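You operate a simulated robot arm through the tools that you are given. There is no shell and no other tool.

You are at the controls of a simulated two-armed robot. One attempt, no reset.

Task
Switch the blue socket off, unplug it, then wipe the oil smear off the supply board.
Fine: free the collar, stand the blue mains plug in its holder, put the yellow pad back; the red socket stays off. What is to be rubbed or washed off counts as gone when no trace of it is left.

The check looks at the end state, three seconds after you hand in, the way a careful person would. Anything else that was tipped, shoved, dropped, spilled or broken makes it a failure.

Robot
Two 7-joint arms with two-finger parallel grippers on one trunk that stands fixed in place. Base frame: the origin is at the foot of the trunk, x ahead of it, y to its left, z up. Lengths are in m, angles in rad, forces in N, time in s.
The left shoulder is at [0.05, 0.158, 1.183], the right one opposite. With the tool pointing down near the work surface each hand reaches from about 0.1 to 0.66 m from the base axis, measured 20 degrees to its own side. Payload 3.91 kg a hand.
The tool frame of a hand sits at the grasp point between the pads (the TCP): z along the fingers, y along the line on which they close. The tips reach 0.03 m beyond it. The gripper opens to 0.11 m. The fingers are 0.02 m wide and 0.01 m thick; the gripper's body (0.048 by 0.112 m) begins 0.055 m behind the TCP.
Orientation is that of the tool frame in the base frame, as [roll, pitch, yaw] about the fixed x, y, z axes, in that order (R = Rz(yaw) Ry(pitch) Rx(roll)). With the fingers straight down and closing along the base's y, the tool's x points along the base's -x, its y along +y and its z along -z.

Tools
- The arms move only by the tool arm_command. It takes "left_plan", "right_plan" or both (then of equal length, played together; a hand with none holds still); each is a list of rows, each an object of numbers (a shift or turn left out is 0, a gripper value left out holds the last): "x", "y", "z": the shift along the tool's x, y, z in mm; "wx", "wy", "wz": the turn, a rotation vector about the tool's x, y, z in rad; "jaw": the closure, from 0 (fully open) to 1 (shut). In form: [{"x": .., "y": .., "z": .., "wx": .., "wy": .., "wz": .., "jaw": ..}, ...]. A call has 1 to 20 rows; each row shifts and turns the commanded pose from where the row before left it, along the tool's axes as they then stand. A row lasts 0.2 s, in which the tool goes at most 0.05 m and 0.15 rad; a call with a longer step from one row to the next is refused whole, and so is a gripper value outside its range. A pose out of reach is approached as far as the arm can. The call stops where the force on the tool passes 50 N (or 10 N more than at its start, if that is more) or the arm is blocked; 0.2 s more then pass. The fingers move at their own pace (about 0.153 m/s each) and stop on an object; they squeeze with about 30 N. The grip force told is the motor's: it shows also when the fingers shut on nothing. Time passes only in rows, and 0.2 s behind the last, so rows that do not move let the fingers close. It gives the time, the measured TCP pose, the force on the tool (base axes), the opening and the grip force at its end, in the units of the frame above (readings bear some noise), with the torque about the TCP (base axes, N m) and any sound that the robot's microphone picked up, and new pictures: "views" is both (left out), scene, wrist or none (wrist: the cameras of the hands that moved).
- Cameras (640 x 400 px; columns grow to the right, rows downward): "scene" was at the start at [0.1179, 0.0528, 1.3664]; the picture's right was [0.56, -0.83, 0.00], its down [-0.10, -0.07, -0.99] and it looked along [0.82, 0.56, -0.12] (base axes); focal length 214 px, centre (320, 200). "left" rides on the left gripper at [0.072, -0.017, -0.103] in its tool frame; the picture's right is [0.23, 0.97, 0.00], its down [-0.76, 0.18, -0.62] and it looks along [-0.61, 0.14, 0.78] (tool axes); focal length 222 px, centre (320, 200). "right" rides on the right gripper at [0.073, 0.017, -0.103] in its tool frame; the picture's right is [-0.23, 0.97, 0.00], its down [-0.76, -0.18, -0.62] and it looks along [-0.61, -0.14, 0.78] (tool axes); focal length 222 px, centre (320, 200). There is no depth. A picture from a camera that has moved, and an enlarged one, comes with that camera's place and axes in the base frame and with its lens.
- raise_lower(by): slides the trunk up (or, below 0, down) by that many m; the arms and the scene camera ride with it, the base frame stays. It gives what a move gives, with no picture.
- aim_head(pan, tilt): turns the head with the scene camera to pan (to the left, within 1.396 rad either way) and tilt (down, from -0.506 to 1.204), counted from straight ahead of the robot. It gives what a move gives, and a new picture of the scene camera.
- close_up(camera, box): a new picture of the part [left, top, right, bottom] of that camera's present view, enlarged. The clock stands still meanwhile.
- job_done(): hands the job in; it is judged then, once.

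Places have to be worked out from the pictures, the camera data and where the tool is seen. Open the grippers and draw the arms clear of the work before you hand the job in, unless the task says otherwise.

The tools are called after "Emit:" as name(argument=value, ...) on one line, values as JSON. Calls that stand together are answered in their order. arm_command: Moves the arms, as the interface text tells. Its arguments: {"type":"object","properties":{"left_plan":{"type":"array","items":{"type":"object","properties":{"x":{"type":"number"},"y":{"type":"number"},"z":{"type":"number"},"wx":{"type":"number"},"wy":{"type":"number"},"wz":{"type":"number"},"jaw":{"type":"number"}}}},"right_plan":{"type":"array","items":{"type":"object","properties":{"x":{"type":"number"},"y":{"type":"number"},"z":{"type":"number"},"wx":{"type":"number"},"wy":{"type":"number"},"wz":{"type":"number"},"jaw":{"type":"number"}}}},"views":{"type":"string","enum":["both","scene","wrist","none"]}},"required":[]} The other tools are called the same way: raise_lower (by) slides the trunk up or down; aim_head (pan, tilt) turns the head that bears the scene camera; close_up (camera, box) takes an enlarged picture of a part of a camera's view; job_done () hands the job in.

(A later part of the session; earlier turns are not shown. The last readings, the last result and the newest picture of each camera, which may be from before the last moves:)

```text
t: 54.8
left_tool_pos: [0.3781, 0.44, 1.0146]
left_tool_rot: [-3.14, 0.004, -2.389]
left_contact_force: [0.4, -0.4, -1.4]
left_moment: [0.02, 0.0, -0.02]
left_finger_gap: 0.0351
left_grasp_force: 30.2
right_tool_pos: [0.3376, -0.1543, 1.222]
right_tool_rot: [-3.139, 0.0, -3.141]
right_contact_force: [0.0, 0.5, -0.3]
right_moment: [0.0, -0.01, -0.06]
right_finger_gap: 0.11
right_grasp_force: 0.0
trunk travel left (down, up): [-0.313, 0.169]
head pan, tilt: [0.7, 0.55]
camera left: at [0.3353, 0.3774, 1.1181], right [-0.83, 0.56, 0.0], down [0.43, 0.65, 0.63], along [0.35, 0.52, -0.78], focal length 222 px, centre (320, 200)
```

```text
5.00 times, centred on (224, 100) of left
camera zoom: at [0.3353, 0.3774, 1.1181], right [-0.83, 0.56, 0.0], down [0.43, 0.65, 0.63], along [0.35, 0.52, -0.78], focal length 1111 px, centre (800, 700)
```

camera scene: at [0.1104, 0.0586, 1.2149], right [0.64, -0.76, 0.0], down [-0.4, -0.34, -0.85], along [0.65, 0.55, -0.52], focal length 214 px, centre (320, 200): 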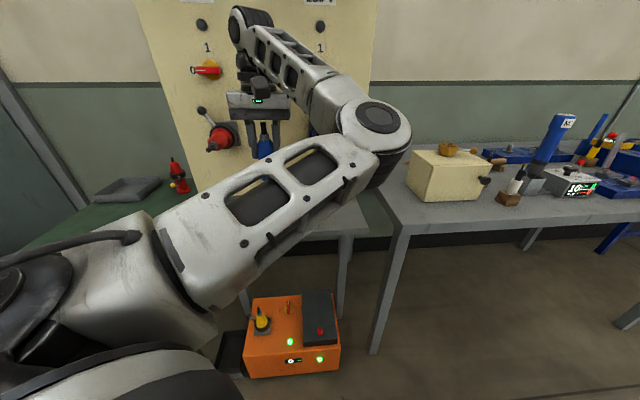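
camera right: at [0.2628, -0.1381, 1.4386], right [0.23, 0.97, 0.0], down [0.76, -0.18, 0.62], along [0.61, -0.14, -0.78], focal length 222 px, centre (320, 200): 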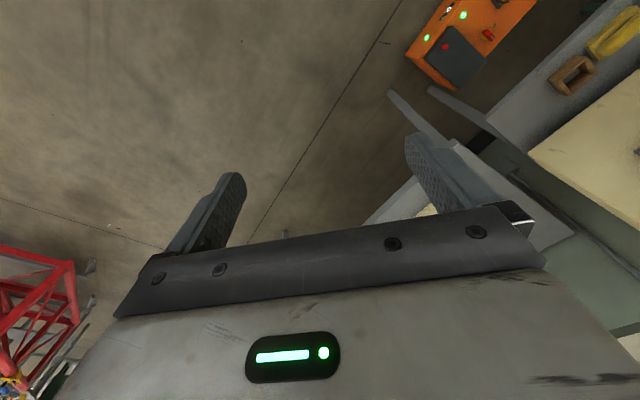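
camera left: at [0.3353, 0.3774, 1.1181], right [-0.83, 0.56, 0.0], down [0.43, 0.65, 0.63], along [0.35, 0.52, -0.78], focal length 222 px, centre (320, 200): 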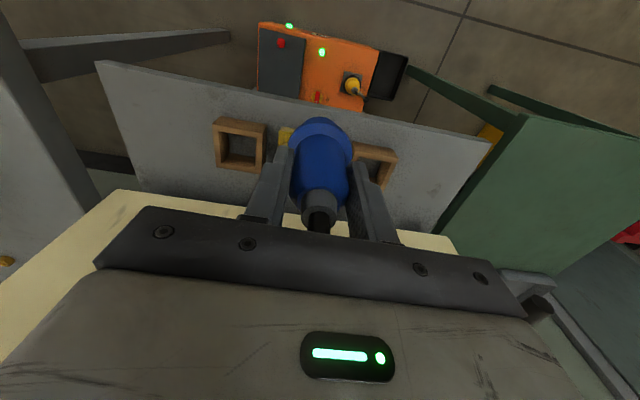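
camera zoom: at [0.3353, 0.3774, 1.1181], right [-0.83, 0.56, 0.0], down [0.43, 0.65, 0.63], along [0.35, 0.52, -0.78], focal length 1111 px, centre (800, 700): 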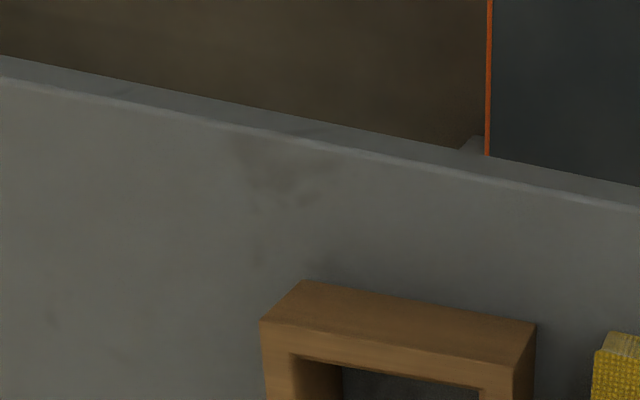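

Emit:
close_up(camera="left", box=[180, 105, 308, 185])

```text
5.00 times, centred on (244, 145) of left
camera zoom: at [0.3353, 0.3774, 1.1181], right [-0.83, 0.56, 0.0], down [0.43, 0.65, 0.63], along [0.35, 0.52, -0.78], focal length 1111 px, centre (700, 475)
```

zoom: 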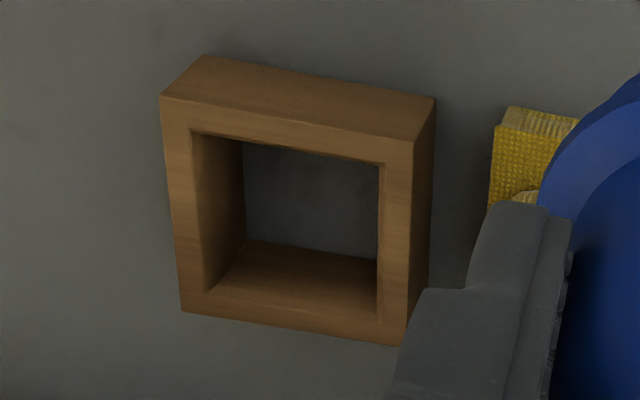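

The holder's top centre is now well fixed at (0.4945, 0.4255, 0.857). The lever ball hangs at z ≈ 1.12 right above there, so I check how bulky the wrist is.

Emit:
close_up(camera="scene", box=[170, 0, 330, 200])

```text
2.00 times, centred on (250, 100) of scene
camera zoom: at [0.1105, 0.0585, 1.2149], right [0.64, -0.76, 0.0], down [-0.4, -0.34, -0.85], along [0.65, 0.55, -0.52], focal length 429 px, centre (460, 400)
```

zoom: 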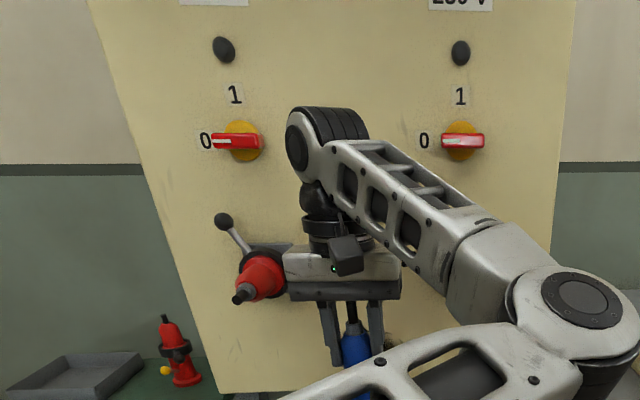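

The wrist joint is about 0.19 m above the TCP with radius 0.04, which leaves about 10 mm to the lever ball. I move over the holder and lean the hand back 0.1 rad for more clearance.

Emit:
arm_command(left_plan=[{"x": -17.25, "y": -22.5}, {"x": -17.25, "y": -22.5}, {"x": -17.25, "y": -22.5, "wy": -0.05}, {"x": -17.25, "y": -22.5, "wy": -0.05}, {}], views="both")

Emit:
close_up(camera="scene", box=[240, 60, 400, 260])

```text
t: 56.0
left_tool_pos: [0.4907, 0.4222, 1.0175]
left_tool_rot: [-3.142, 0.104, -2.391]
left_contact_force: [0.2, 0.0, -1.7]
left_moment: [0.03, 0.0, -0.01]
left_finger_gap: 0.0347
left_grasp_force: 29.9
right_tool_pos: [0.3355, -0.1547, 1.2208]
right_tool_rot: [3.14, 0.0, 3.14]
right_contact_force: [0.1, -1.3, -0.7]
right_moment: [-0.07, 0.01, -0.02]
right_finger_gap: 0.1097
right_grasp_force: 0.1
trunk travel left (down, up): [-0.313, 0.169]
head pan, tilt: [0.7, 0.55]
camera scene: at [0.1105, 0.0585, 1.2149], right [0.64, -0.76, 0.0], down [-0.4, -0.34, -0.85], along [0.65, 0.55, -0.52], focal length 214 px, centre (320, 200)
camera left: at [0.4407, 0.3525, 1.1136], right [-0.83, 0.56, -0.02], down [0.39, 0.6, 0.7], along [0.4, 0.57, -0.72], focal length 222 px, centre (320, 200)
```

scene: 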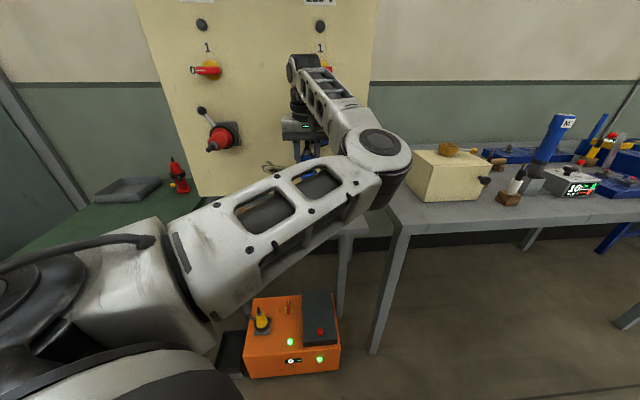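
left: 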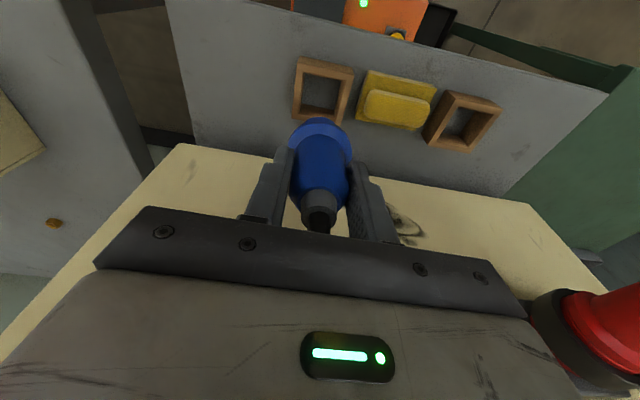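

```text
2.00 times, centred on (320, 160) of scene
camera zoom: at [0.1105, 0.0585, 1.2149], right [0.64, -0.76, 0.0], down [-0.4, -0.34, -0.85], along [0.65, 0.55, -0.52], focal length 429 px, centre (320, 280)
```

zoom: 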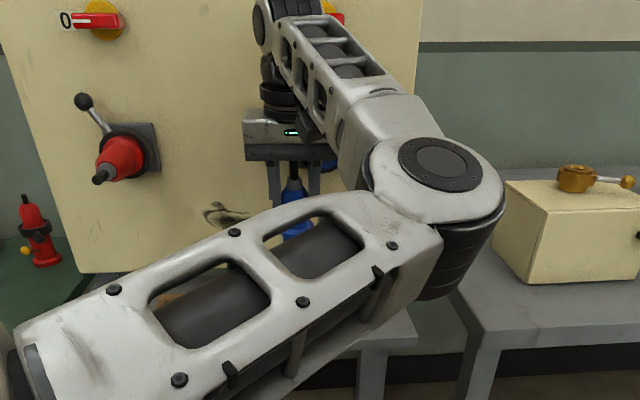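

The holder is seen right above the plug. I zoom to confirm alignment and note the pad's exact resting pose.

Emit:
close_up(camera="left", box=[270, 40, 398, 120])

Emit:
close_up(camera="left", box=[340, 50, 500, 150])

```text
5.00 times, centred on (334, 80) of left
camera zoom: at [0.4407, 0.3525, 1.1136], right [-0.83, 0.56, -0.02], down [0.39, 0.6, 0.7], along [0.4, 0.57, -0.72], focal length 1111 px, centre (250, 800)
```

zoom: 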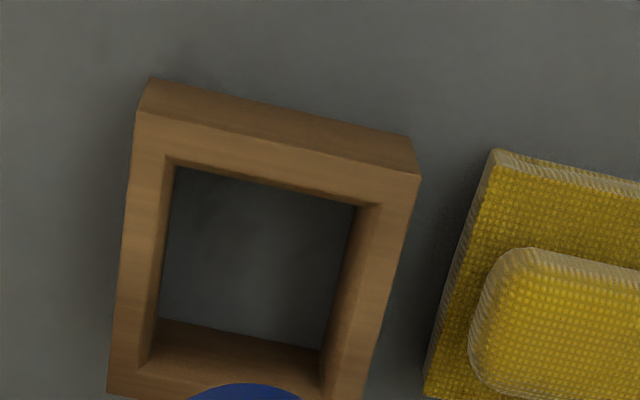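

```text
4.00 times, centred on (420, 100) of left
camera zoom: at [0.4407, 0.3525, 1.1136], right [-0.83, 0.56, -0.02], down [0.39, 0.6, 0.7], along [0.4, 0.57, -0.72], focal length 888 px, centre (-80, 600)
```

zoom: 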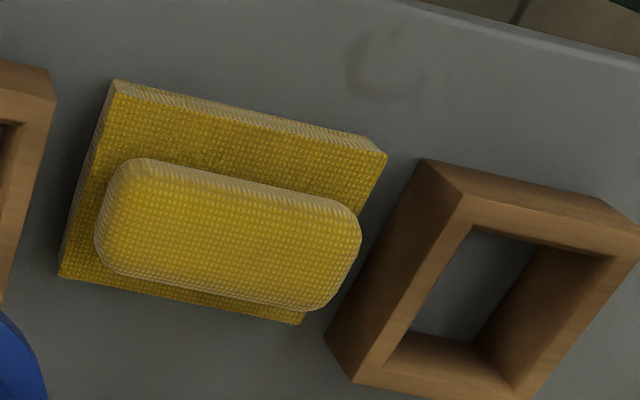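

The centre is confirmed at about (0.493, 0.426). I descend straight down until the nose is just above the holder.

Emit:
arm_command(left_plan=[{"z": 22, "x": 3.3}, {"z": 22, "x": 3.3}, {"z": 22, "x": 3.3}, {}], views="both")

Emit:
close_up(camera="left", box=[240, 30, 400, 130])

Emit:
close_up(camera="scene", box=[240, 60, 400, 260])

```text
t: 57.0
left_tool_pos: [0.4848, 0.4224, 0.9501]
left_tool_rot: [-3.141, 0.103, -2.39]
left_contact_force: [0.6, -0.5, -1.7]
left_moment: [-0.01, 0.01, 0.0]
left_finger_gap: 0.0348
left_grasp_force: 30.2
right_tool_pos: [0.3364, -0.1538, 1.2229]
right_tool_rot: [-3.141, 0.0, -3.141]
right_contact_force: [0.7, 0.0, -0.5]
right_moment: [-0.02, -0.01, -0.01]
right_finger_gap: 0.11
right_grasp_force: 0.0
trunk travel left (down, up): [-0.313, 0.169]
head pan, tilt: [0.7, 0.55]
camera scene: at [0.1105, 0.0585, 1.2149], right [0.64, -0.76, 0.0], down [-0.4, -0.34, -0.85], along [0.65, 0.55, -0.52], focal length 214 px, centre (320, 200)
camera left: at [0.4359, 0.3525, 1.0451], right [-0.83, 0.56, -0.02], down [0.39, 0.6, 0.7], along [0.4, 0.57, -0.72], focal length 222 px, centre (320, 200)
```

scene: 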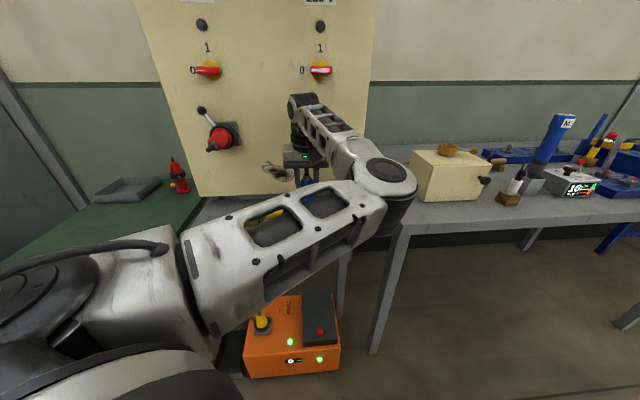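
left: 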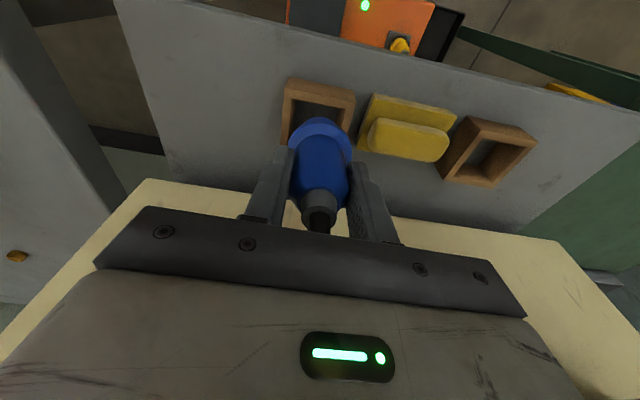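

```text
4.00 times, centred on (320, 80) of left
camera zoom: at [0.4359, 0.3525, 1.0451], right [-0.83, 0.56, -0.02], down [0.39, 0.6, 0.7], along [0.4, 0.57, -0.72], focal length 888 px, centre (320, 680)
```

zoom: 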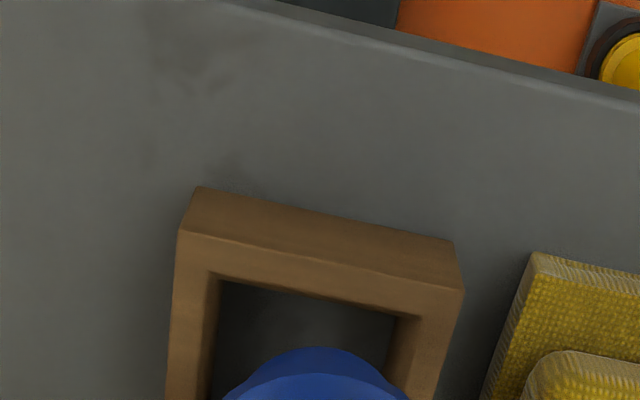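

```text
2.00 times, centred on (320, 160) of scene
camera zoom: at [0.1105, 0.0585, 1.2149], right [0.64, -0.76, 0.0], down [-0.4, -0.34, -0.85], along [0.65, 0.55, -0.52], focal length 429 px, centre (320, 280)
```

zoom: 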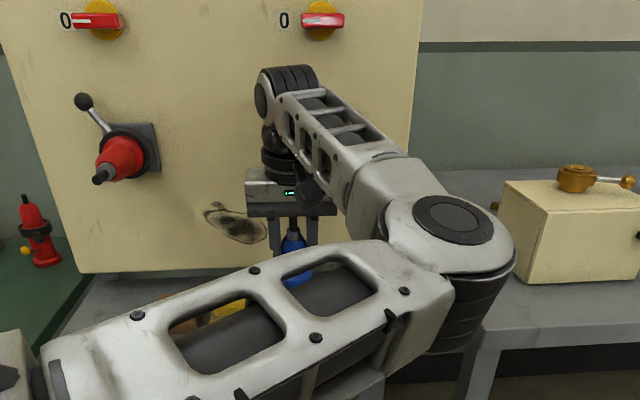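

I need 3 mm more to the right. I correct and descend into the holder in shrinking steps, watching the force.

Emit:
arm_command(left_plan=[{"y": -3, "x": -1}, {"z": 10, "x": 1}, {"z": 10, "x": 1}, {"z": 8, "x": 0.8}, {"z": 5, "x": 0.5}, {}], views="both")

Emit:
close_up(camera="left", box=[240, 50, 400, 150])

```text
t: 58.4
left_tool_pos: [0.4896, 0.4188, 0.9184]
left_tool_rot: [3.141, 0.105, -2.39]
left_contact_force: [0.2, 0.4, -1.4]
left_moment: [-0.03, -0.01, -0.01]
left_finger_gap: 0.0351
left_grasp_force: 30.0
right_tool_pos: [0.3376, -0.155, 1.222]
right_tool_rot: [3.142, -0.002, -3.141]
right_contact_force: [-0.1, 1.2, 0.0]
right_moment: [0.05, 0.02, 0.03]
right_finger_gap: 0.1099
right_grasp_force: 0.1
trunk travel left (down, up): [-0.313, 0.169]
head pan, tilt: [0.7, 0.55]
camera scene: at [0.1105, 0.0585, 1.2149], right [0.64, -0.76, 0.0], down [-0.4, -0.34, -0.85], along [0.65, 0.55, -0.52], focal length 214 px, centre (320, 200)
camera left: at [0.4402, 0.3496, 1.0138], right [-0.83, 0.56, -0.02], down [0.39, 0.6, 0.7], along [0.4, 0.57, -0.72], focal length 222 px, centre (320, 200)
```

scene: 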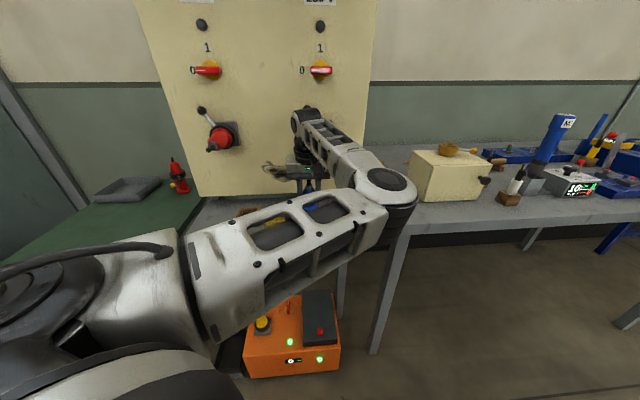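
left: 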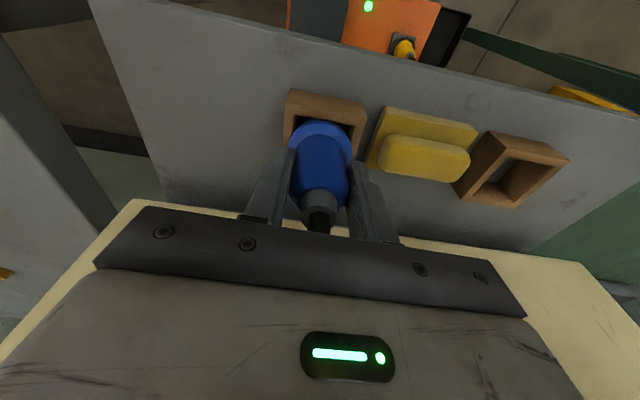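

```text
4.00 times, centred on (320, 100) of left
camera zoom: at [0.4402, 0.3496, 1.0138], right [-0.83, 0.56, -0.02], down [0.39, 0.6, 0.7], along [0.4, 0.57, -0.72], focal length 888 px, centre (320, 600)
```

zoom: 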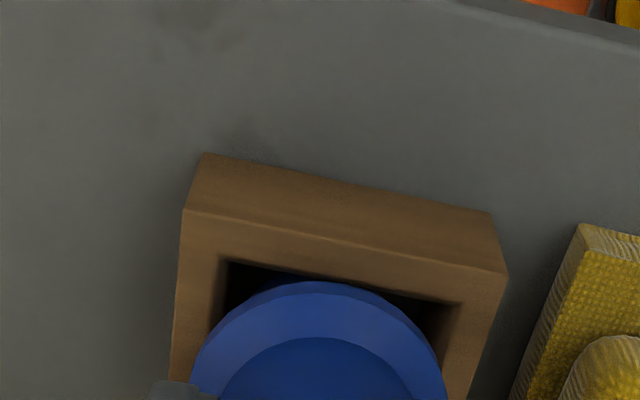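

The nose is inside the holder with no force. I nudge 1.7 mm left and 1 mm toward the board and go on down in small steps until it seats.

Emit:
arm_command(left_plan=[{"y": 1.7, "x": -1}, {"z": 4, "x": 0.4}, {"z": 4, "x": 0.4}, {}], views="wrist")

Emit:
close_up(camera="left", box=[240, 60, 400, 160])

```text
t: 59.4
left_tool_pos: [0.4882, 0.4198, 0.9108]
left_tool_rot: [-3.141, 0.101, -2.389]
left_contact_force: [1.2, -1.3, -1.3]
left_moment: [-0.02, 0.02, 0.05]
left_finger_gap: 0.0352
left_grasp_force: 30.1
right_tool_pos: [0.3362, -0.1543, 1.2205]
right_tool_rot: [3.141, -0.001, 3.141]
right_contact_force: [-0.5, 0.5, -0.5]
right_moment: [-0.03, -0.02, 0.03]
right_finger_gap: 0.1102
right_grasp_force: 0.2
trunk travel left (down, up): [-0.313, 0.169]
head pan, tilt: [0.7, 0.55]
camera left: at [0.4395, 0.3508, 1.0056], right [-0.83, 0.56, -0.02], down [0.39, 0.6, 0.7], along [0.4, 0.57, -0.72], focal length 222 px, centre (320, 200)
```

left: 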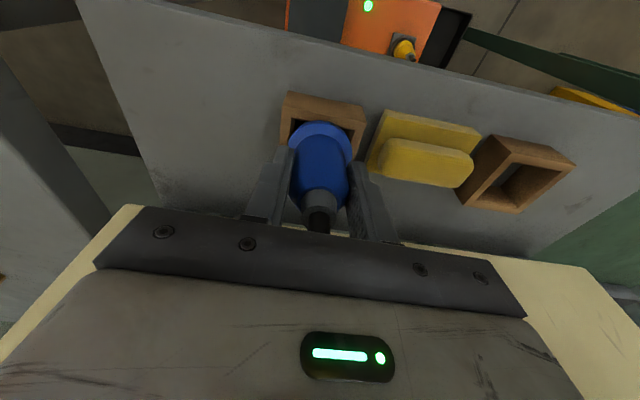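

```text
4.00 times, centred on (320, 110) of left
camera zoom: at [0.4395, 0.3508, 1.0056], right [-0.83, 0.56, -0.02], down [0.39, 0.6, 0.7], along [0.4, 0.57, -0.72], focal length 888 px, centre (320, 560)
```

zoom: 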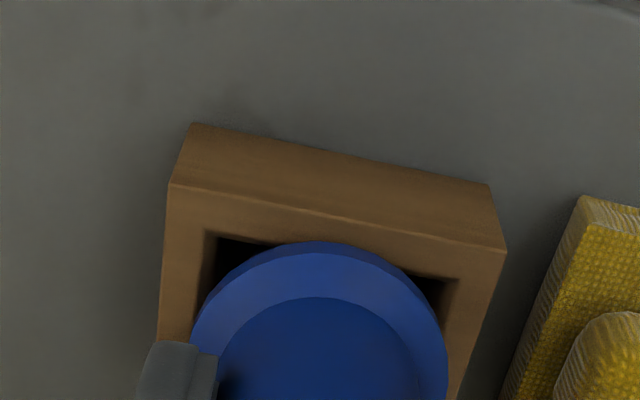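

It's well centred, with only about 2 N of side force. I continue down a few millimetres.

Emit:
arm_command(left_plan=[{"z": 3, "x": 0.3}, {"z": 3, "x": 0.3}, {}], views="wrist")

```text
t: 60.2
left_tool_pos: [0.4898, 0.4188, 0.9052]
left_tool_rot: [-3.141, 0.107, -2.39]
left_contact_force: [2.5, 3.2, 12.3]
left_moment: [0.02, 0.08, -0.03]
left_finger_gap: 0.0349
left_grasp_force: 30.2
right_tool_pos: [0.3375, -0.156, 1.2216]
right_tool_rot: [3.139, 0.002, 3.141]
right_contact_force: [-0.3, 0.0, -0.3]
right_moment: [0.0, 0.01, 0.03]
right_finger_gap: 0.1099
right_grasp_force: 0.2
trunk travel left (down, up): [-0.313, 0.169]
head pan, tilt: [0.7, 0.55]
camera left: at [0.4393, 0.3502, 1.0005], right [-0.83, 0.56, -0.02], down [0.38, 0.6, 0.7], along [0.41, 0.57, -0.71], focal length 222 px, centre (320, 200)
```

left: 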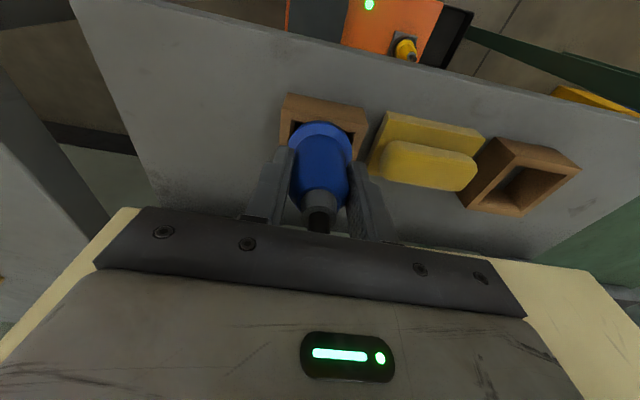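

It touches bottom (12 N up) at exactly the expected height. I relieve 1 mm and straighten the plug upright, pivoting about its nose, before letting go.

Emit:
arm_command(left_plan=[{"z": -1.5}, {"wy": 0.035, "x": -2.7}, {"wy": 0.035, "x": -2.7}, {"wy": 0.033, "x": -2.6}, {}], views="wrist")

Emit:
close_up(camera="left", box=[240, 60, 400, 160])

```text
t: 61.4
left_tool_pos: [0.4938, 0.4259, 0.9027]
left_tool_rot: [-3.14, -0.004, -2.388]
left_contact_force: [0.1, -1.1, -1.6]
left_moment: [0.01, -0.02, 0.04]
left_finger_gap: 0.0347
left_grasp_force: 30.1
right_tool_pos: [0.3367, -0.1556, 1.2212]
right_tool_rot: [3.141, 0.0, -3.141]
right_contact_force: [-0.4, -0.4, -0.1]
right_moment: [-0.02, 0.01, 0.0]
right_finger_gap: 0.1098
right_grasp_force: 0.0
trunk travel left (down, up): [-0.313, 0.169]
head pan, tilt: [0.7, 0.55]
camera left: at [0.4527, 0.3627, 1.0071], right [-0.83, 0.56, 0.0], down [0.44, 0.65, 0.62], along [0.34, 0.52, -0.78], focal length 222 px, centre (320, 200)
```

left: 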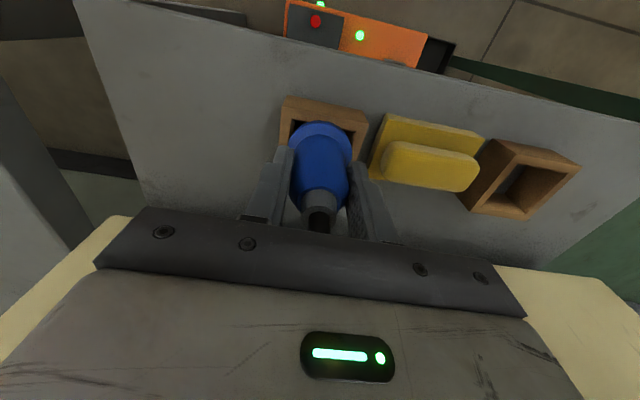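

```text
4.00 times, centred on (320, 110) of left
camera zoom: at [0.4527, 0.3627, 1.0071], right [-0.83, 0.56, 0.0], down [0.44, 0.65, 0.62], along [0.34, 0.52, -0.78], focal length 888 px, centre (320, 560)
```

zoom: 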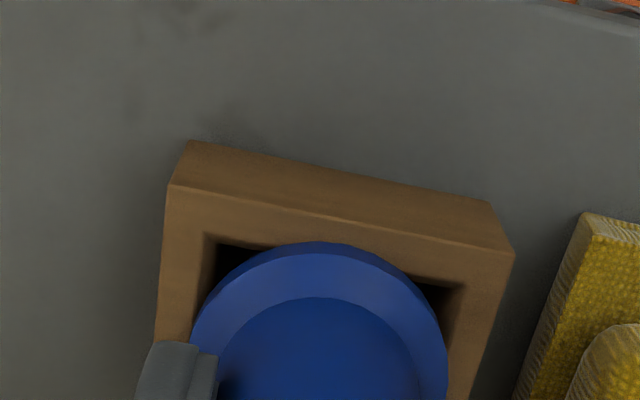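

It's upright with no load. I lower 2 mm more to touch, then open.

Emit:
arm_command(left_plan=[{"z": 1}, {"z": 1}, {}], views="none")

```text
t: 62.2
left_tool_pos: [0.4951, 0.4247, 0.904]
left_tool_rot: [3.141, -0.001, -2.39]
left_contact_force: [-0.5, -0.9, 2.5]
left_moment: [-0.08, 0.08, -0.02]
left_finger_gap: 0.0351
left_grasp_force: 29.6
right_tool_pos: [0.3378, -0.1547, 1.2225]
right_tool_rot: [-3.14, 0.0, 3.141]
right_contact_force: [0.3, 0.4, -0.2]
right_moment: [0.01, 0.0, -0.01]
right_finger_gap: 0.1102
right_grasp_force: 0.1
trunk travel left (down, up): [-0.313, 0.169]
head pan, tilt: [0.7, 0.55]
```

The touch is light. I open the fingers and lift straight up.

Emit:
arm_command(left_plan=[{"jaw": 0.4}, {}, {}, {"z": -15}, {"z": -25}, {"z": -30}, {"z": -30}, {"z": -30}], views="both")

Emit:
close_up(camera="left", box=[240, 40, 480, 190])

```text
t: 64.0
left_tool_pos: [0.4947, 0.4251, 1.0346]
left_tool_rot: [-3.141, 0.001, -2.389]
left_contact_force: [0.2, 0.9, 0.7]
left_moment: [0.05, 0.02, 0.01]
left_finger_gap: 0.0661
left_grasp_force: 0.1
right_tool_pos: [0.3368, -0.1543, 1.2221]
right_tool_rot: [-3.141, 0.0, -3.141]
right_contact_force: [-0.7, 0.2, 1.0]
right_moment: [0.05, -0.01, 0.0]
right_finger_gap: 0.1097
right_grasp_force: 0.1
trunk travel left (down, up): [-0.313, 0.169]
head pan, tilt: [0.7, 0.55]
camera scene: at [0.1102, 0.0583, 1.2149], right [0.64, -0.76, 0.0], down [-0.4, -0.34, -0.85], along [0.65, 0.55, -0.52], focal length 214 px, centre (320, 200)
camera left: at [0.4525, 0.3633, 1.1378], right [-0.83, 0.56, 0.0], down [0.43, 0.65, 0.62], along [0.35, 0.52, -0.78], focal length 222 px, centre (320, 200)
```

scene: 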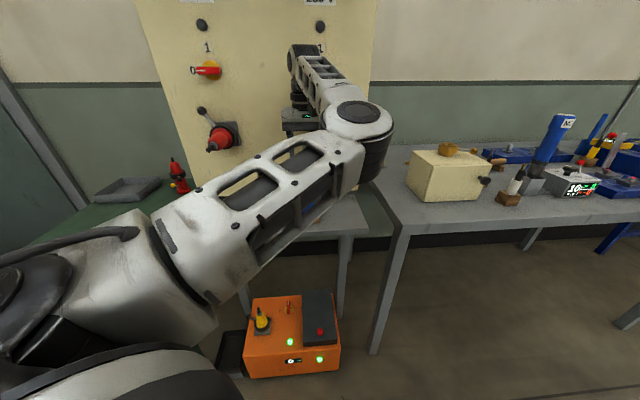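
left: 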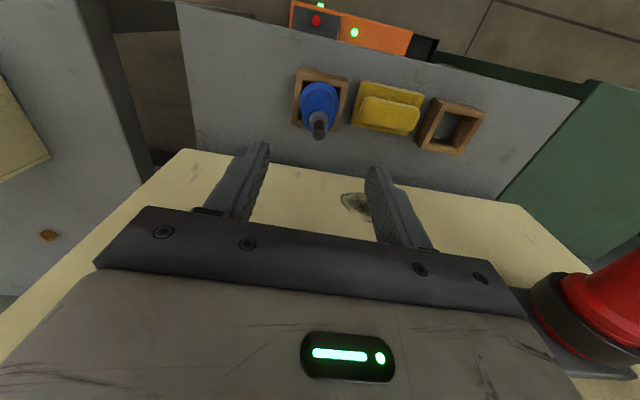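

```text
2.67 times, centred on (360, 115) of left
camera zoom: at [0.4525, 0.3633, 1.1378], right [-0.83, 0.56, 0.0], down [0.43, 0.65, 0.62], along [0.35, 0.52, -0.78], focal length 592 px, centre (213, 427)
```

zoom: 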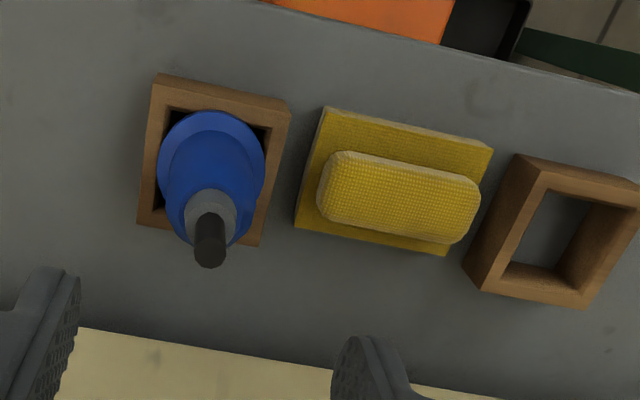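

The plug stands upright in its holder. The pad's base is about 83 × 55 mm, square to the board and centred near (0.431, 0.486), with a bar handle on top. I move over it and roll 90° so the fingers can close across the handle's short side.

Emit:
arm_command(left_plan=[{"x": 2, "y": 29}, {"x": 2, "y": 29}, {"x": 2, "y": 29}, {"wz": 0.143}, {"wz": 0.143}, {"wz": 0.143}, {"wz": 0.143}, {"wz": 0.143}, {"wz": 0.143}, {"wz": 0.143}, {"wz": 0.143}, {"wz": 0.143}, {"wz": 0.143}, {"wz": 0.14}], views="both")

Emit:
close_up(camera="left", box=[160, 40, 480, 240])

```text
t: 67.0
left_tool_pos: [0.4302, 0.4834, 1.0338]
left_tool_rot: [3.14, 0.0, 2.323]
left_contact_force: [-0.1, -0.9, 0.7]
left_moment: [-0.02, -0.02, 0.01]
left_finger_gap: 0.0659
left_grasp_force: 0.1
right_tool_pos: [0.3368, -0.1543, 1.2226]
right_tool_rot: [3.141, -0.001, -3.141]
right_contact_force: [1.0, 0.1, 0.1]
right_moment: [-0.01, -0.04, 0.01]
right_finger_gap: 0.1098
right_grasp_force: 0.0
trunk travel left (down, up): [-0.313, 0.169]
head pan, tilt: [0.7, 0.55]
camera scene: at [0.1104, 0.0584, 1.2149], right [0.64, -0.76, 0.0], down [-0.4, -0.34, -0.85], along [0.65, 0.55, -0.52], focal length 214 px, centre (320, 200)
camera left: at [0.3688, 0.5254, 1.1376], right [0.56, 0.83, 0.0], down [0.65, -0.44, 0.62], along [0.52, -0.35, -0.78], focal length 222 px, centre (320, 200)
```

scene: 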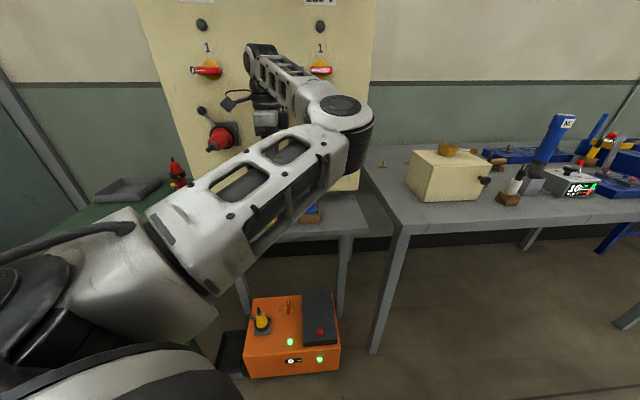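
left: 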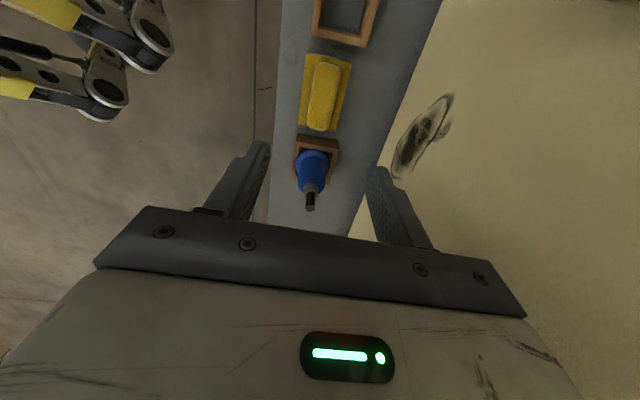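

```text
2.00 times, centred on (320, 140) of left
camera zoom: at [0.3688, 0.5254, 1.1376], right [0.56, 0.83, 0.0], down [0.65, -0.44, 0.62], along [0.52, -0.35, -0.78], focal length 444 px, centre (320, 320)
```

zoom: 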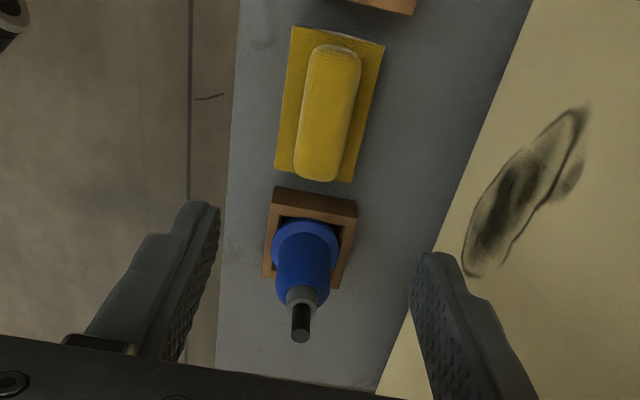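

The handle centre triangulates to (0.4305, 0.489). I shift 4 mm each way and descend to just above it.

Emit:
arm_command(left_plan=[{"x": 4, "y": 4}, {"z": 28}, {"z": 28}, {"z": 28}, {"z": 26}, {"z": 20}, {}], views="wrist")

Emit:
close_up(camera="left", box=[200, 80, 440, 230])

```text
t: 68.6
left_tool_pos: [0.4334, 0.4894, 0.9042]
left_tool_rot: [-3.141, 0.001, 2.324]
left_contact_force: [-0.6, 0.4, -0.1]
left_moment: [-0.03, 0.0, -0.02]
left_finger_gap: 0.0661
left_grasp_force: 0.0
right_tool_pos: [0.3377, -0.154, 1.2212]
right_tool_rot: [-3.141, -0.001, 3.141]
right_contact_force: [0.5, 0.4, -0.2]
right_moment: [0.02, -0.03, -0.05]
right_finger_gap: 0.1098
right_grasp_force: 0.1
trunk travel left (down, up): [-0.313, 0.169]
head pan, tilt: [0.7, 0.55]
camera left: at [0.3704, 0.531, 1.0074], right [0.56, 0.83, 0.0], down [0.65, -0.43, 0.62], along [0.52, -0.35, -0.78], focal length 222 px, centre (320, 200)
```

left: 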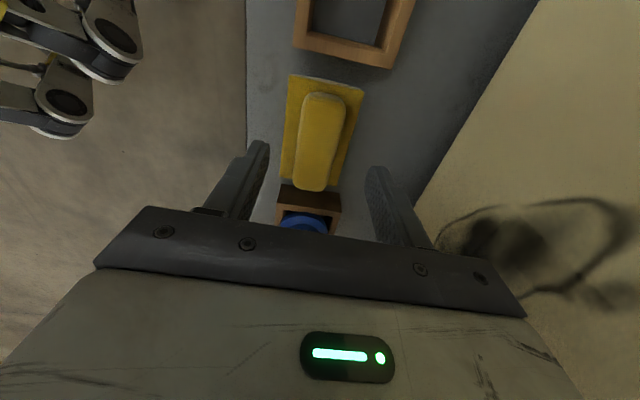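

```text
2.67 times, centred on (320, 155) of left
camera zoom: at [0.3704, 0.531, 1.0074], right [0.56, 0.83, 0.0], down [0.65, -0.43, 0.62], along [0.52, -0.35, -0.78], focal length 592 px, centre (320, 320)
```

zoom: 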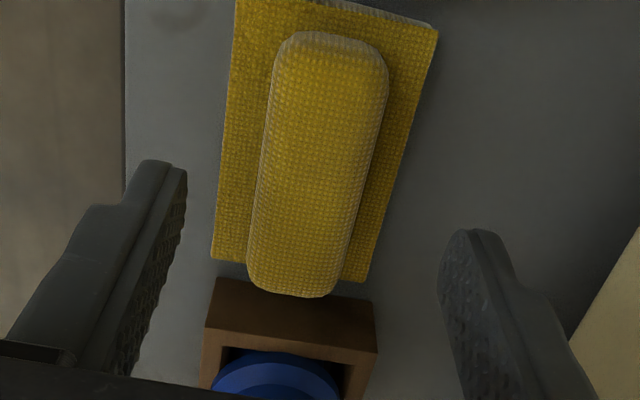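

The handle is centred between the fingers to within 2 mm. I go down another 30 mm in small steps, feeling for contact.

Emit:
arm_command(left_plan=[{"y": -2, "z": 10}, {"z": 8}, {"z": 6}, {"z": 4}, {}], views="wrist")

Emit:
close_up(camera="left", box=[200, 80, 440, 230])

```text
t: 69.8
left_tool_pos: [0.4308, 0.4896, 0.876]
left_tool_rot: [3.141, 0.001, 2.324]
left_contact_force: [0.1, -0.2, -0.7]
left_moment: [-0.03, 0.0, 0.01]
left_finger_gap: 0.0662
left_grasp_force: 0.0
right_tool_pos: [0.3371, -0.1545, 1.2212]
right_tool_rot: [3.141, 0.001, 3.141]
right_contact_force: [-0.3, -0.7, 0.4]
right_moment: [-0.01, 0.02, 0.01]
right_finger_gap: 0.1099
right_grasp_force: 0.1
trunk travel left (down, up): [-0.313, 0.169]
head pan, tilt: [0.7, 0.55]
camera left: at [0.3684, 0.5304, 0.9795], right [0.56, 0.83, 0.0], down [0.65, -0.43, 0.62], along [0.52, -0.35, -0.78], focal length 222 px, centre (320, 200)
```

left: 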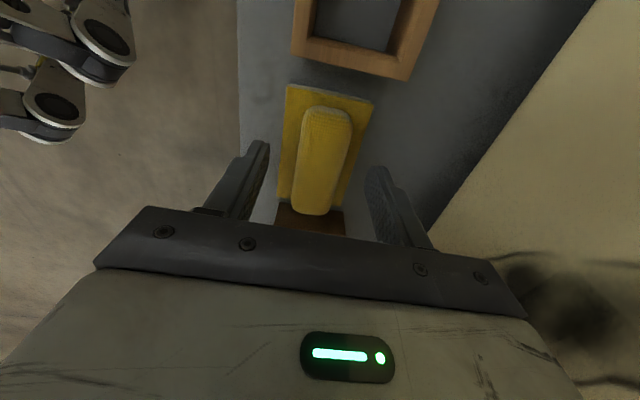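

```text
2.67 times, centred on (320, 155) of left
camera zoom: at [0.3684, 0.5304, 0.9795], right [0.56, 0.83, 0.0], down [0.65, -0.43, 0.62], along [0.52, -0.35, -0.78], focal length 592 px, centre (320, 320)
```

zoom: 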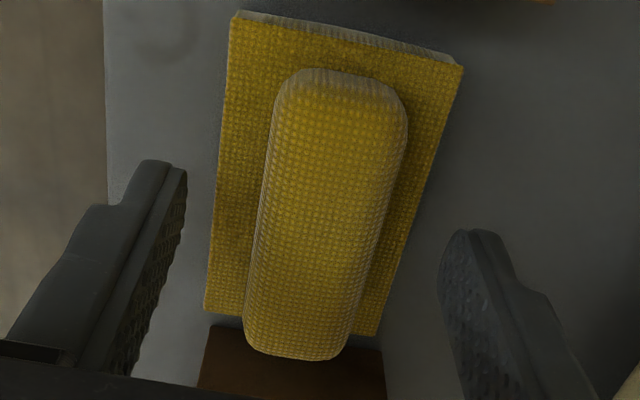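

The base top is near z 0.8345 and the handle top near 0.848, with the handle about 33 mm wide. I narrow the fingers to about 45 mm so they pass beside the handle only, then creep down to the base plate.

Emit:
arm_command(left_plan=[{"jaw": 0.58}, {}, {"z": 3}, {"z": 3}, {"z": 2}, {}], views="wrist")

Emit:
close_up(camera="left", box=[200, 80, 440, 230])

```text
t: 71.2
left_tool_pos: [0.4323, 0.4903, 0.8677]
left_tool_rot: [-3.141, -0.001, 2.327]
left_contact_force: [-0.4, -0.2, -0.9]
left_moment: [0.01, -0.02, 0.03]
left_finger_gap: 0.0461
left_grasp_force: 0.1
right_tool_pos: [0.3366, -0.1536, 1.2211]
right_tool_rot: [3.141, 0.001, -3.141]
right_contact_force: [1.2, 1.2, 0.7]
right_moment: [0.01, 0.0, 0.01]
right_finger_gap: 0.1098
right_grasp_force: 0.0
trunk travel left (down, up): [-0.313, 0.169]
head pan, tilt: [0.7, 0.55]
camera left: at [0.3687, 0.5306, 0.9715], right [0.56, 0.83, 0.0], down [0.65, -0.43, 0.62], along [0.52, -0.35, -0.78], focal length 222 px, centre (320, 200)
```

left: 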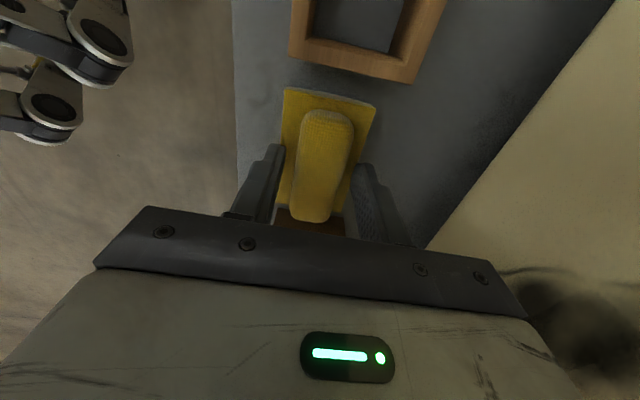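

```text
2.67 times, centred on (320, 155) of left
camera zoom: at [0.3687, 0.5306, 0.9715], right [0.56, 0.83, 0.0], down [0.65, -0.43, 0.62], along [0.52, -0.35, -0.78], focal length 592 px, centre (320, 320)
```

zoom: 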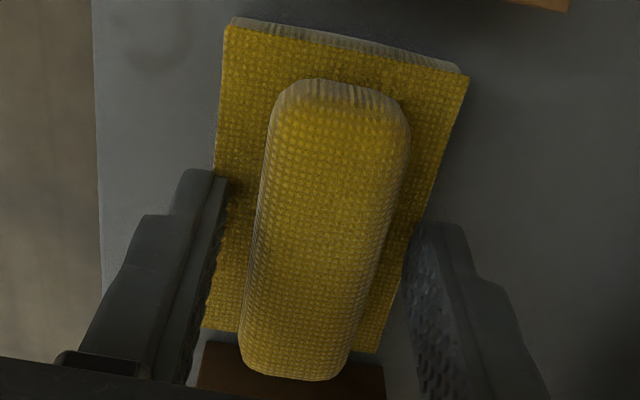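

No contact yet. I creep down until the tips touch the base plate.

Emit:
arm_command(left_plan=[{"z": 2}, {"z": 2}, {}], views="none")

```text
t: 72.0
left_tool_pos: [0.4299, 0.4896, 0.8668]
left_tool_rot: [3.137, -0.001, 2.324]
left_contact_force: [2.9, 1.2, 9.0]
left_moment: [-0.02, -0.03, -0.02]
left_finger_gap: 0.0455
left_grasp_force: 0.0
right_tool_pos: [0.3374, -0.1551, 1.222]
right_tool_rot: [3.14, 0.001, -3.14]
right_contact_force: [0.1, 0.1, -0.4]
right_moment: [0.02, -0.02, 0.0]
right_finger_gap: 0.1099
right_grasp_force: 0.0
trunk travel left (down, up): [-0.313, 0.169]
head pan, tilt: [0.7, 0.55]
```

The tips touch the base (9 N). I lift 2 mm and close on the handle.

Emit:
arm_command(left_plan=[{"z": -3}, {"jaw": 1.0}, {}, {}, {}], views="wrist")

Emit:
close_up(camera="left", box=[200, 80, 440, 230])

```text
t: 73.2
left_tool_pos: [0.4297, 0.4893, 0.8683]
left_tool_rot: [3.141, 0.001, 2.324]
left_contact_force: [0.8, -0.3, -0.7]
left_moment: [0.03, 0.01, 0.0]
left_finger_gap: 0.0291
left_grasp_force: 29.9
right_tool_pos: [0.3373, -0.1545, 1.2217]
right_tool_rot: [3.141, -0.001, 3.142]
right_contact_force: [0.0, -0.3, -0.7]
right_moment: [0.01, 0.03, -0.02]
right_finger_gap: 0.11
right_grasp_force: 0.1
trunk travel left (down, up): [-0.313, 0.169]
head pan, tilt: [0.7, 0.55]
camera left: at [0.3675, 0.5305, 0.9706], right [0.56, 0.83, 0.0], down [0.65, -0.43, 0.62], along [0.52, -0.35, -0.78], focal length 222 px, centre (320, 200)
```

left: 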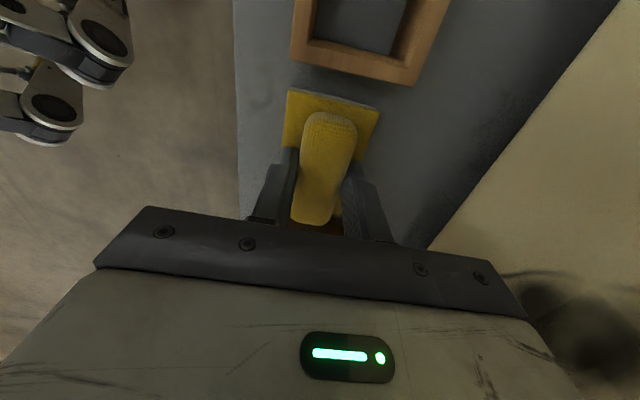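

```text
2.67 times, centred on (320, 155) of left
camera zoom: at [0.3675, 0.5305, 0.9706], right [0.56, 0.83, 0.0], down [0.65, -0.43, 0.62], along [0.52, -0.35, -0.78], focal length 592 px, centre (320, 320)
```

zoom: 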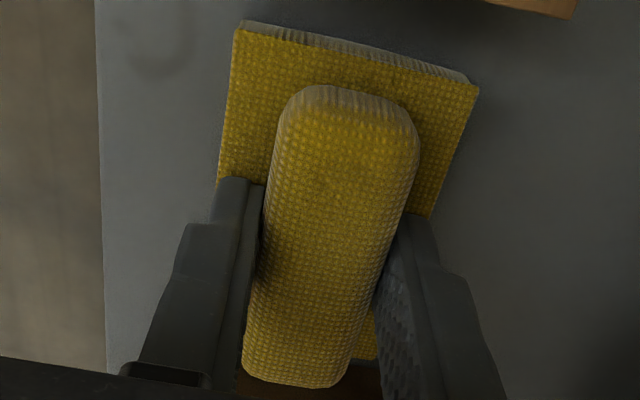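

I hold the pad, with its put-back pose at TCP (0.4297, 0.4893, 0.868), yaw 2.324. I lift it, back away from the board and tilt the hand to face the board with the pad's flat side.

Emit:
arm_command(left_plan=[{"z": -20}, {"z": -30, "y": -8}, {"z": -30, "y": -10}, {"z": -30, "y": -10}, {"z": -30, "y": -10}, {"z": -25, "y": -10}, {"wx": -0.143}, {"wx": -0.143}, {"wx": -0.143}, {"wx": -0.143}, {"wx": -0.143}, {"wx": -0.143}, {"wx": -0.143}, {"wx": -0.143}, {"wx": -0.143}, {"wx": -0.143}, {"wx": -0.141}], views="both")

```text
t: 76.8
left_tool_pos: [0.3958, 0.4542, 1.0329]
left_tool_rot: [1.569, 0.002, 2.319]
left_contact_force: [-0.3, -0.6, -0.4]
left_moment: [-0.06, -0.02, -0.01]
left_finger_gap: 0.029
left_grasp_force: 30.5
right_tool_pos: [0.3366, -0.154, 1.2218]
right_tool_rot: [-3.142, -0.001, -3.141]
right_contact_force: [0.1, -1.0, -0.5]
right_moment: [0.02, 0.0, 0.0]
right_finger_gap: 0.1101
right_grasp_force: 0.1
trunk travel left (down, up): [-0.313, 0.169]
head pan, tilt: [0.7, 0.55]
camera scene: at [0.1106, 0.0579, 1.215], right [0.64, -0.76, 0.0], down [-0.4, -0.34, -0.85], along [0.65, 0.55, -0.52], focal length 214 px, centre (320, 200)
camera left: at [0.2712, 0.4368, 1.0149], right [-0.16, 0.17, 0.97], down [0.06, -0.98, 0.18], along [0.99, 0.09, 0.14], focal length 222 px, centre (320, 200)
```

scene: 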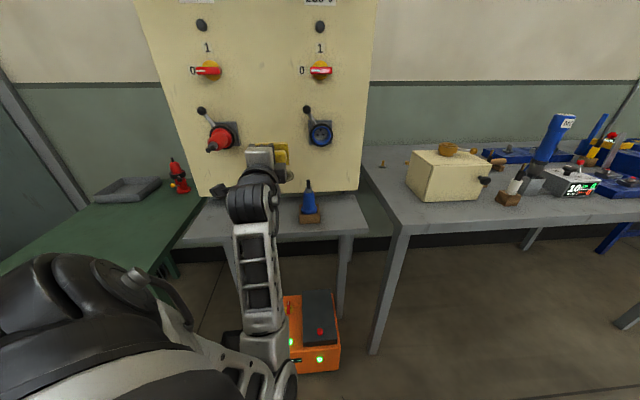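
left: 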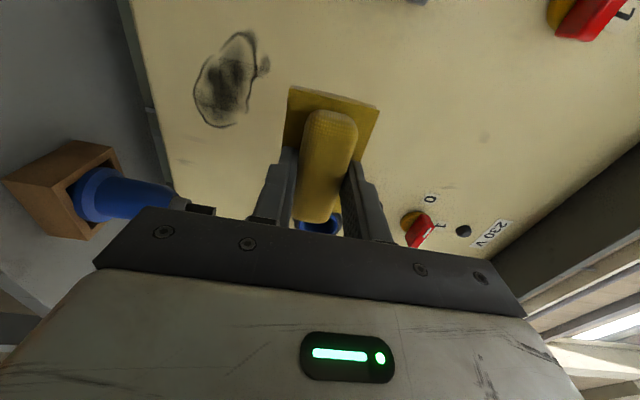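

The smear spans about lateral 0.013–0.118 and z 0.893–0.973, and the pad covers about 83 × 55 mm. I lower the trunk 0.10 m so the hand comes level with the smear while still clear of the board.

Emit:
raise_lower(by=-0.1)

Emit:
arm_command(left_plan=[{}], views="both")

```text
t: 78.2
left_tool_pos: [0.3967, 0.4553, 0.9321]
left_tool_rot: [1.57, -0.002, 2.324]
left_contact_force: [-1.0, -0.8, -1.0]
left_moment: [0.0, 0.04, -0.01]
left_finger_gap: 0.0291
left_grasp_force: 30.2
right_tool_pos: [0.3368, -0.1538, 1.1208]
right_tool_rot: [-3.141, 0.0, -3.14]
right_contact_force: [0.9, 0.2, 0.2]
right_moment: [-0.04, -0.02, 0.03]
right_finger_gap: 0.1101
right_grasp_force: 0.1
trunk travel left (down, up): [-0.213, 0.269]
head pan, tilt: [0.7, 0.55]
```

```text
t: 78.5
left_tool_pos: [0.3959, 0.4553, 0.9313]
left_tool_rot: [1.571, 0.001, 2.322]
left_contact_force: [0.3, 0.0, 0.4]
left_moment: [-0.04, 0.0, 0.01]
left_finger_gap: 0.0291
left_grasp_force: 29.8
right_tool_pos: [0.3364, -0.1554, 1.1212]
right_tool_rot: [-3.142, 0.001, -3.141]
right_contact_force: [0.0, -0.3, 1.0]
right_moment: [-0.02, 0.01, -0.01]
right_finger_gap: 0.1101
right_grasp_force: 0.1
trunk travel left (down, up): [-0.213, 0.269]
head pan, tilt: [0.7, 0.55]
camera scene: at [0.1104, 0.0585, 1.1149], right [0.64, -0.76, 0.0], down [-0.4, -0.34, -0.85], along [0.65, 0.55, -0.52], focal length 214 px, centre (320, 200)
camera left: at [0.2705, 0.4379, 0.9146], right [-0.15, 0.17, 0.97], down [0.07, -0.98, 0.18], along [0.99, 0.09, 0.14], focal length 222 px, centre (320, 200)
```

scene: 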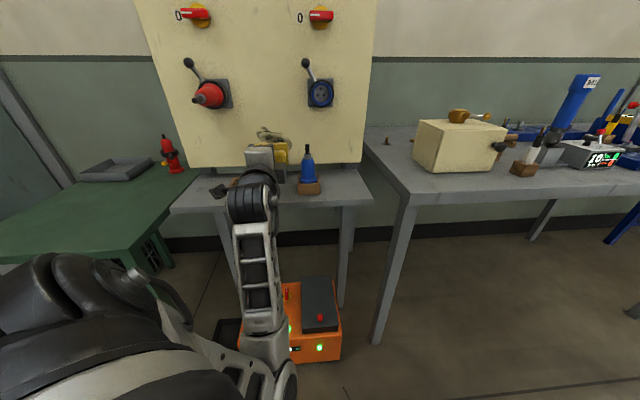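
left: 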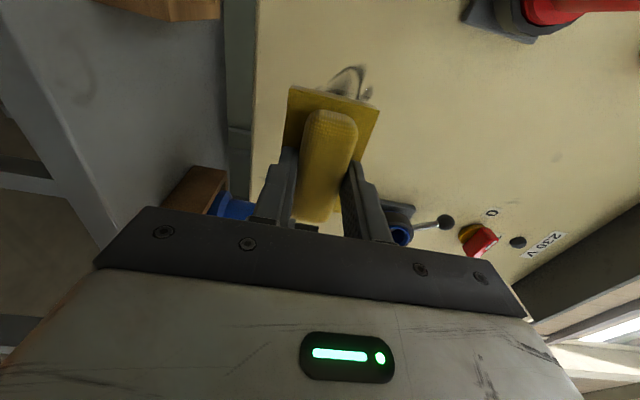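

The pad faces the smear. I move forward 100 mm and then creep in until it touches the board.

Emit:
arm_command(left_plan=[{"z": 22}, {"z": 22}, {"z": 22}, {"z": 20}, {"z": 12}, {"z": 4}, {}], views="both")

```text
t: 79.8
left_tool_pos: [0.4642, 0.5178, 0.9314]
left_tool_rot: [1.573, 0.001, 2.324]
left_contact_force: [-25.4, -17.8, -1.4]
left_moment: [-0.08, 0.02, 0.42]
left_finger_gap: 0.0295
left_grasp_force: 30.0
right_tool_pos: [0.3344, -0.1564, 1.1228]
right_tool_rot: [3.139, 0.005, 3.141]
right_contact_force: [-0.7, 0.3, -0.1]
right_moment: [0.03, 0.01, -0.01]
right_finger_gap: 0.1101
right_grasp_force: 0.1
trunk travel left (down, up): [-0.213, 0.269]
head pan, tilt: [0.7, 0.55]
stopped in row 6 (left hand): the force on the tool passed its limit at 62 N (the readings are from after the stop); the commanded pose is now the measured one
camera scene: at [0.108, 0.0569, 1.1153], right [0.64, -0.76, 0.0], down [-0.4, -0.34, -0.85], along [0.65, 0.55, -0.52], focal length 214 px, centre (320, 200)
camera left: at [0.3388, 0.4989, 0.914], right [-0.16, 0.17, 0.97], down [0.07, -0.98, 0.18], along [0.99, 0.09, 0.14], focal length 222 px, centre (320, 200)
```

scene: 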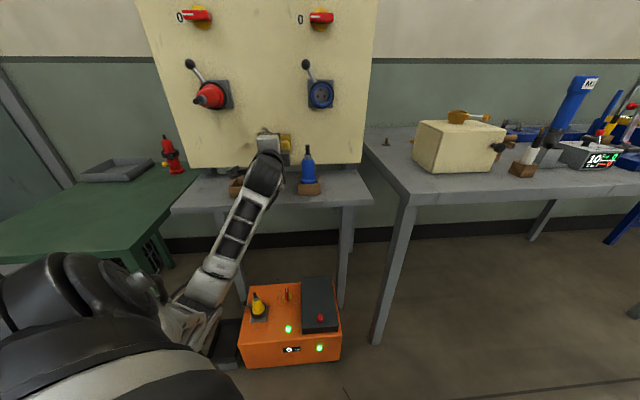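
left: 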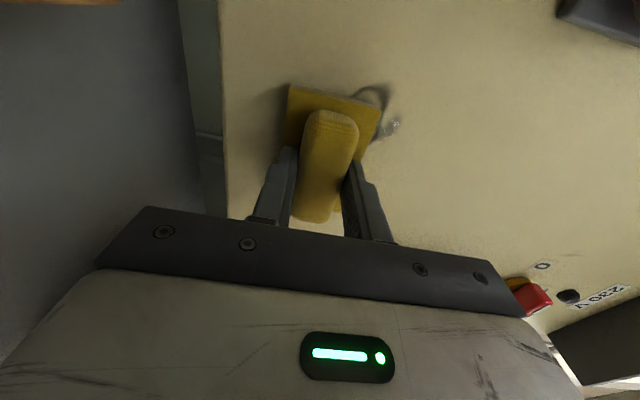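

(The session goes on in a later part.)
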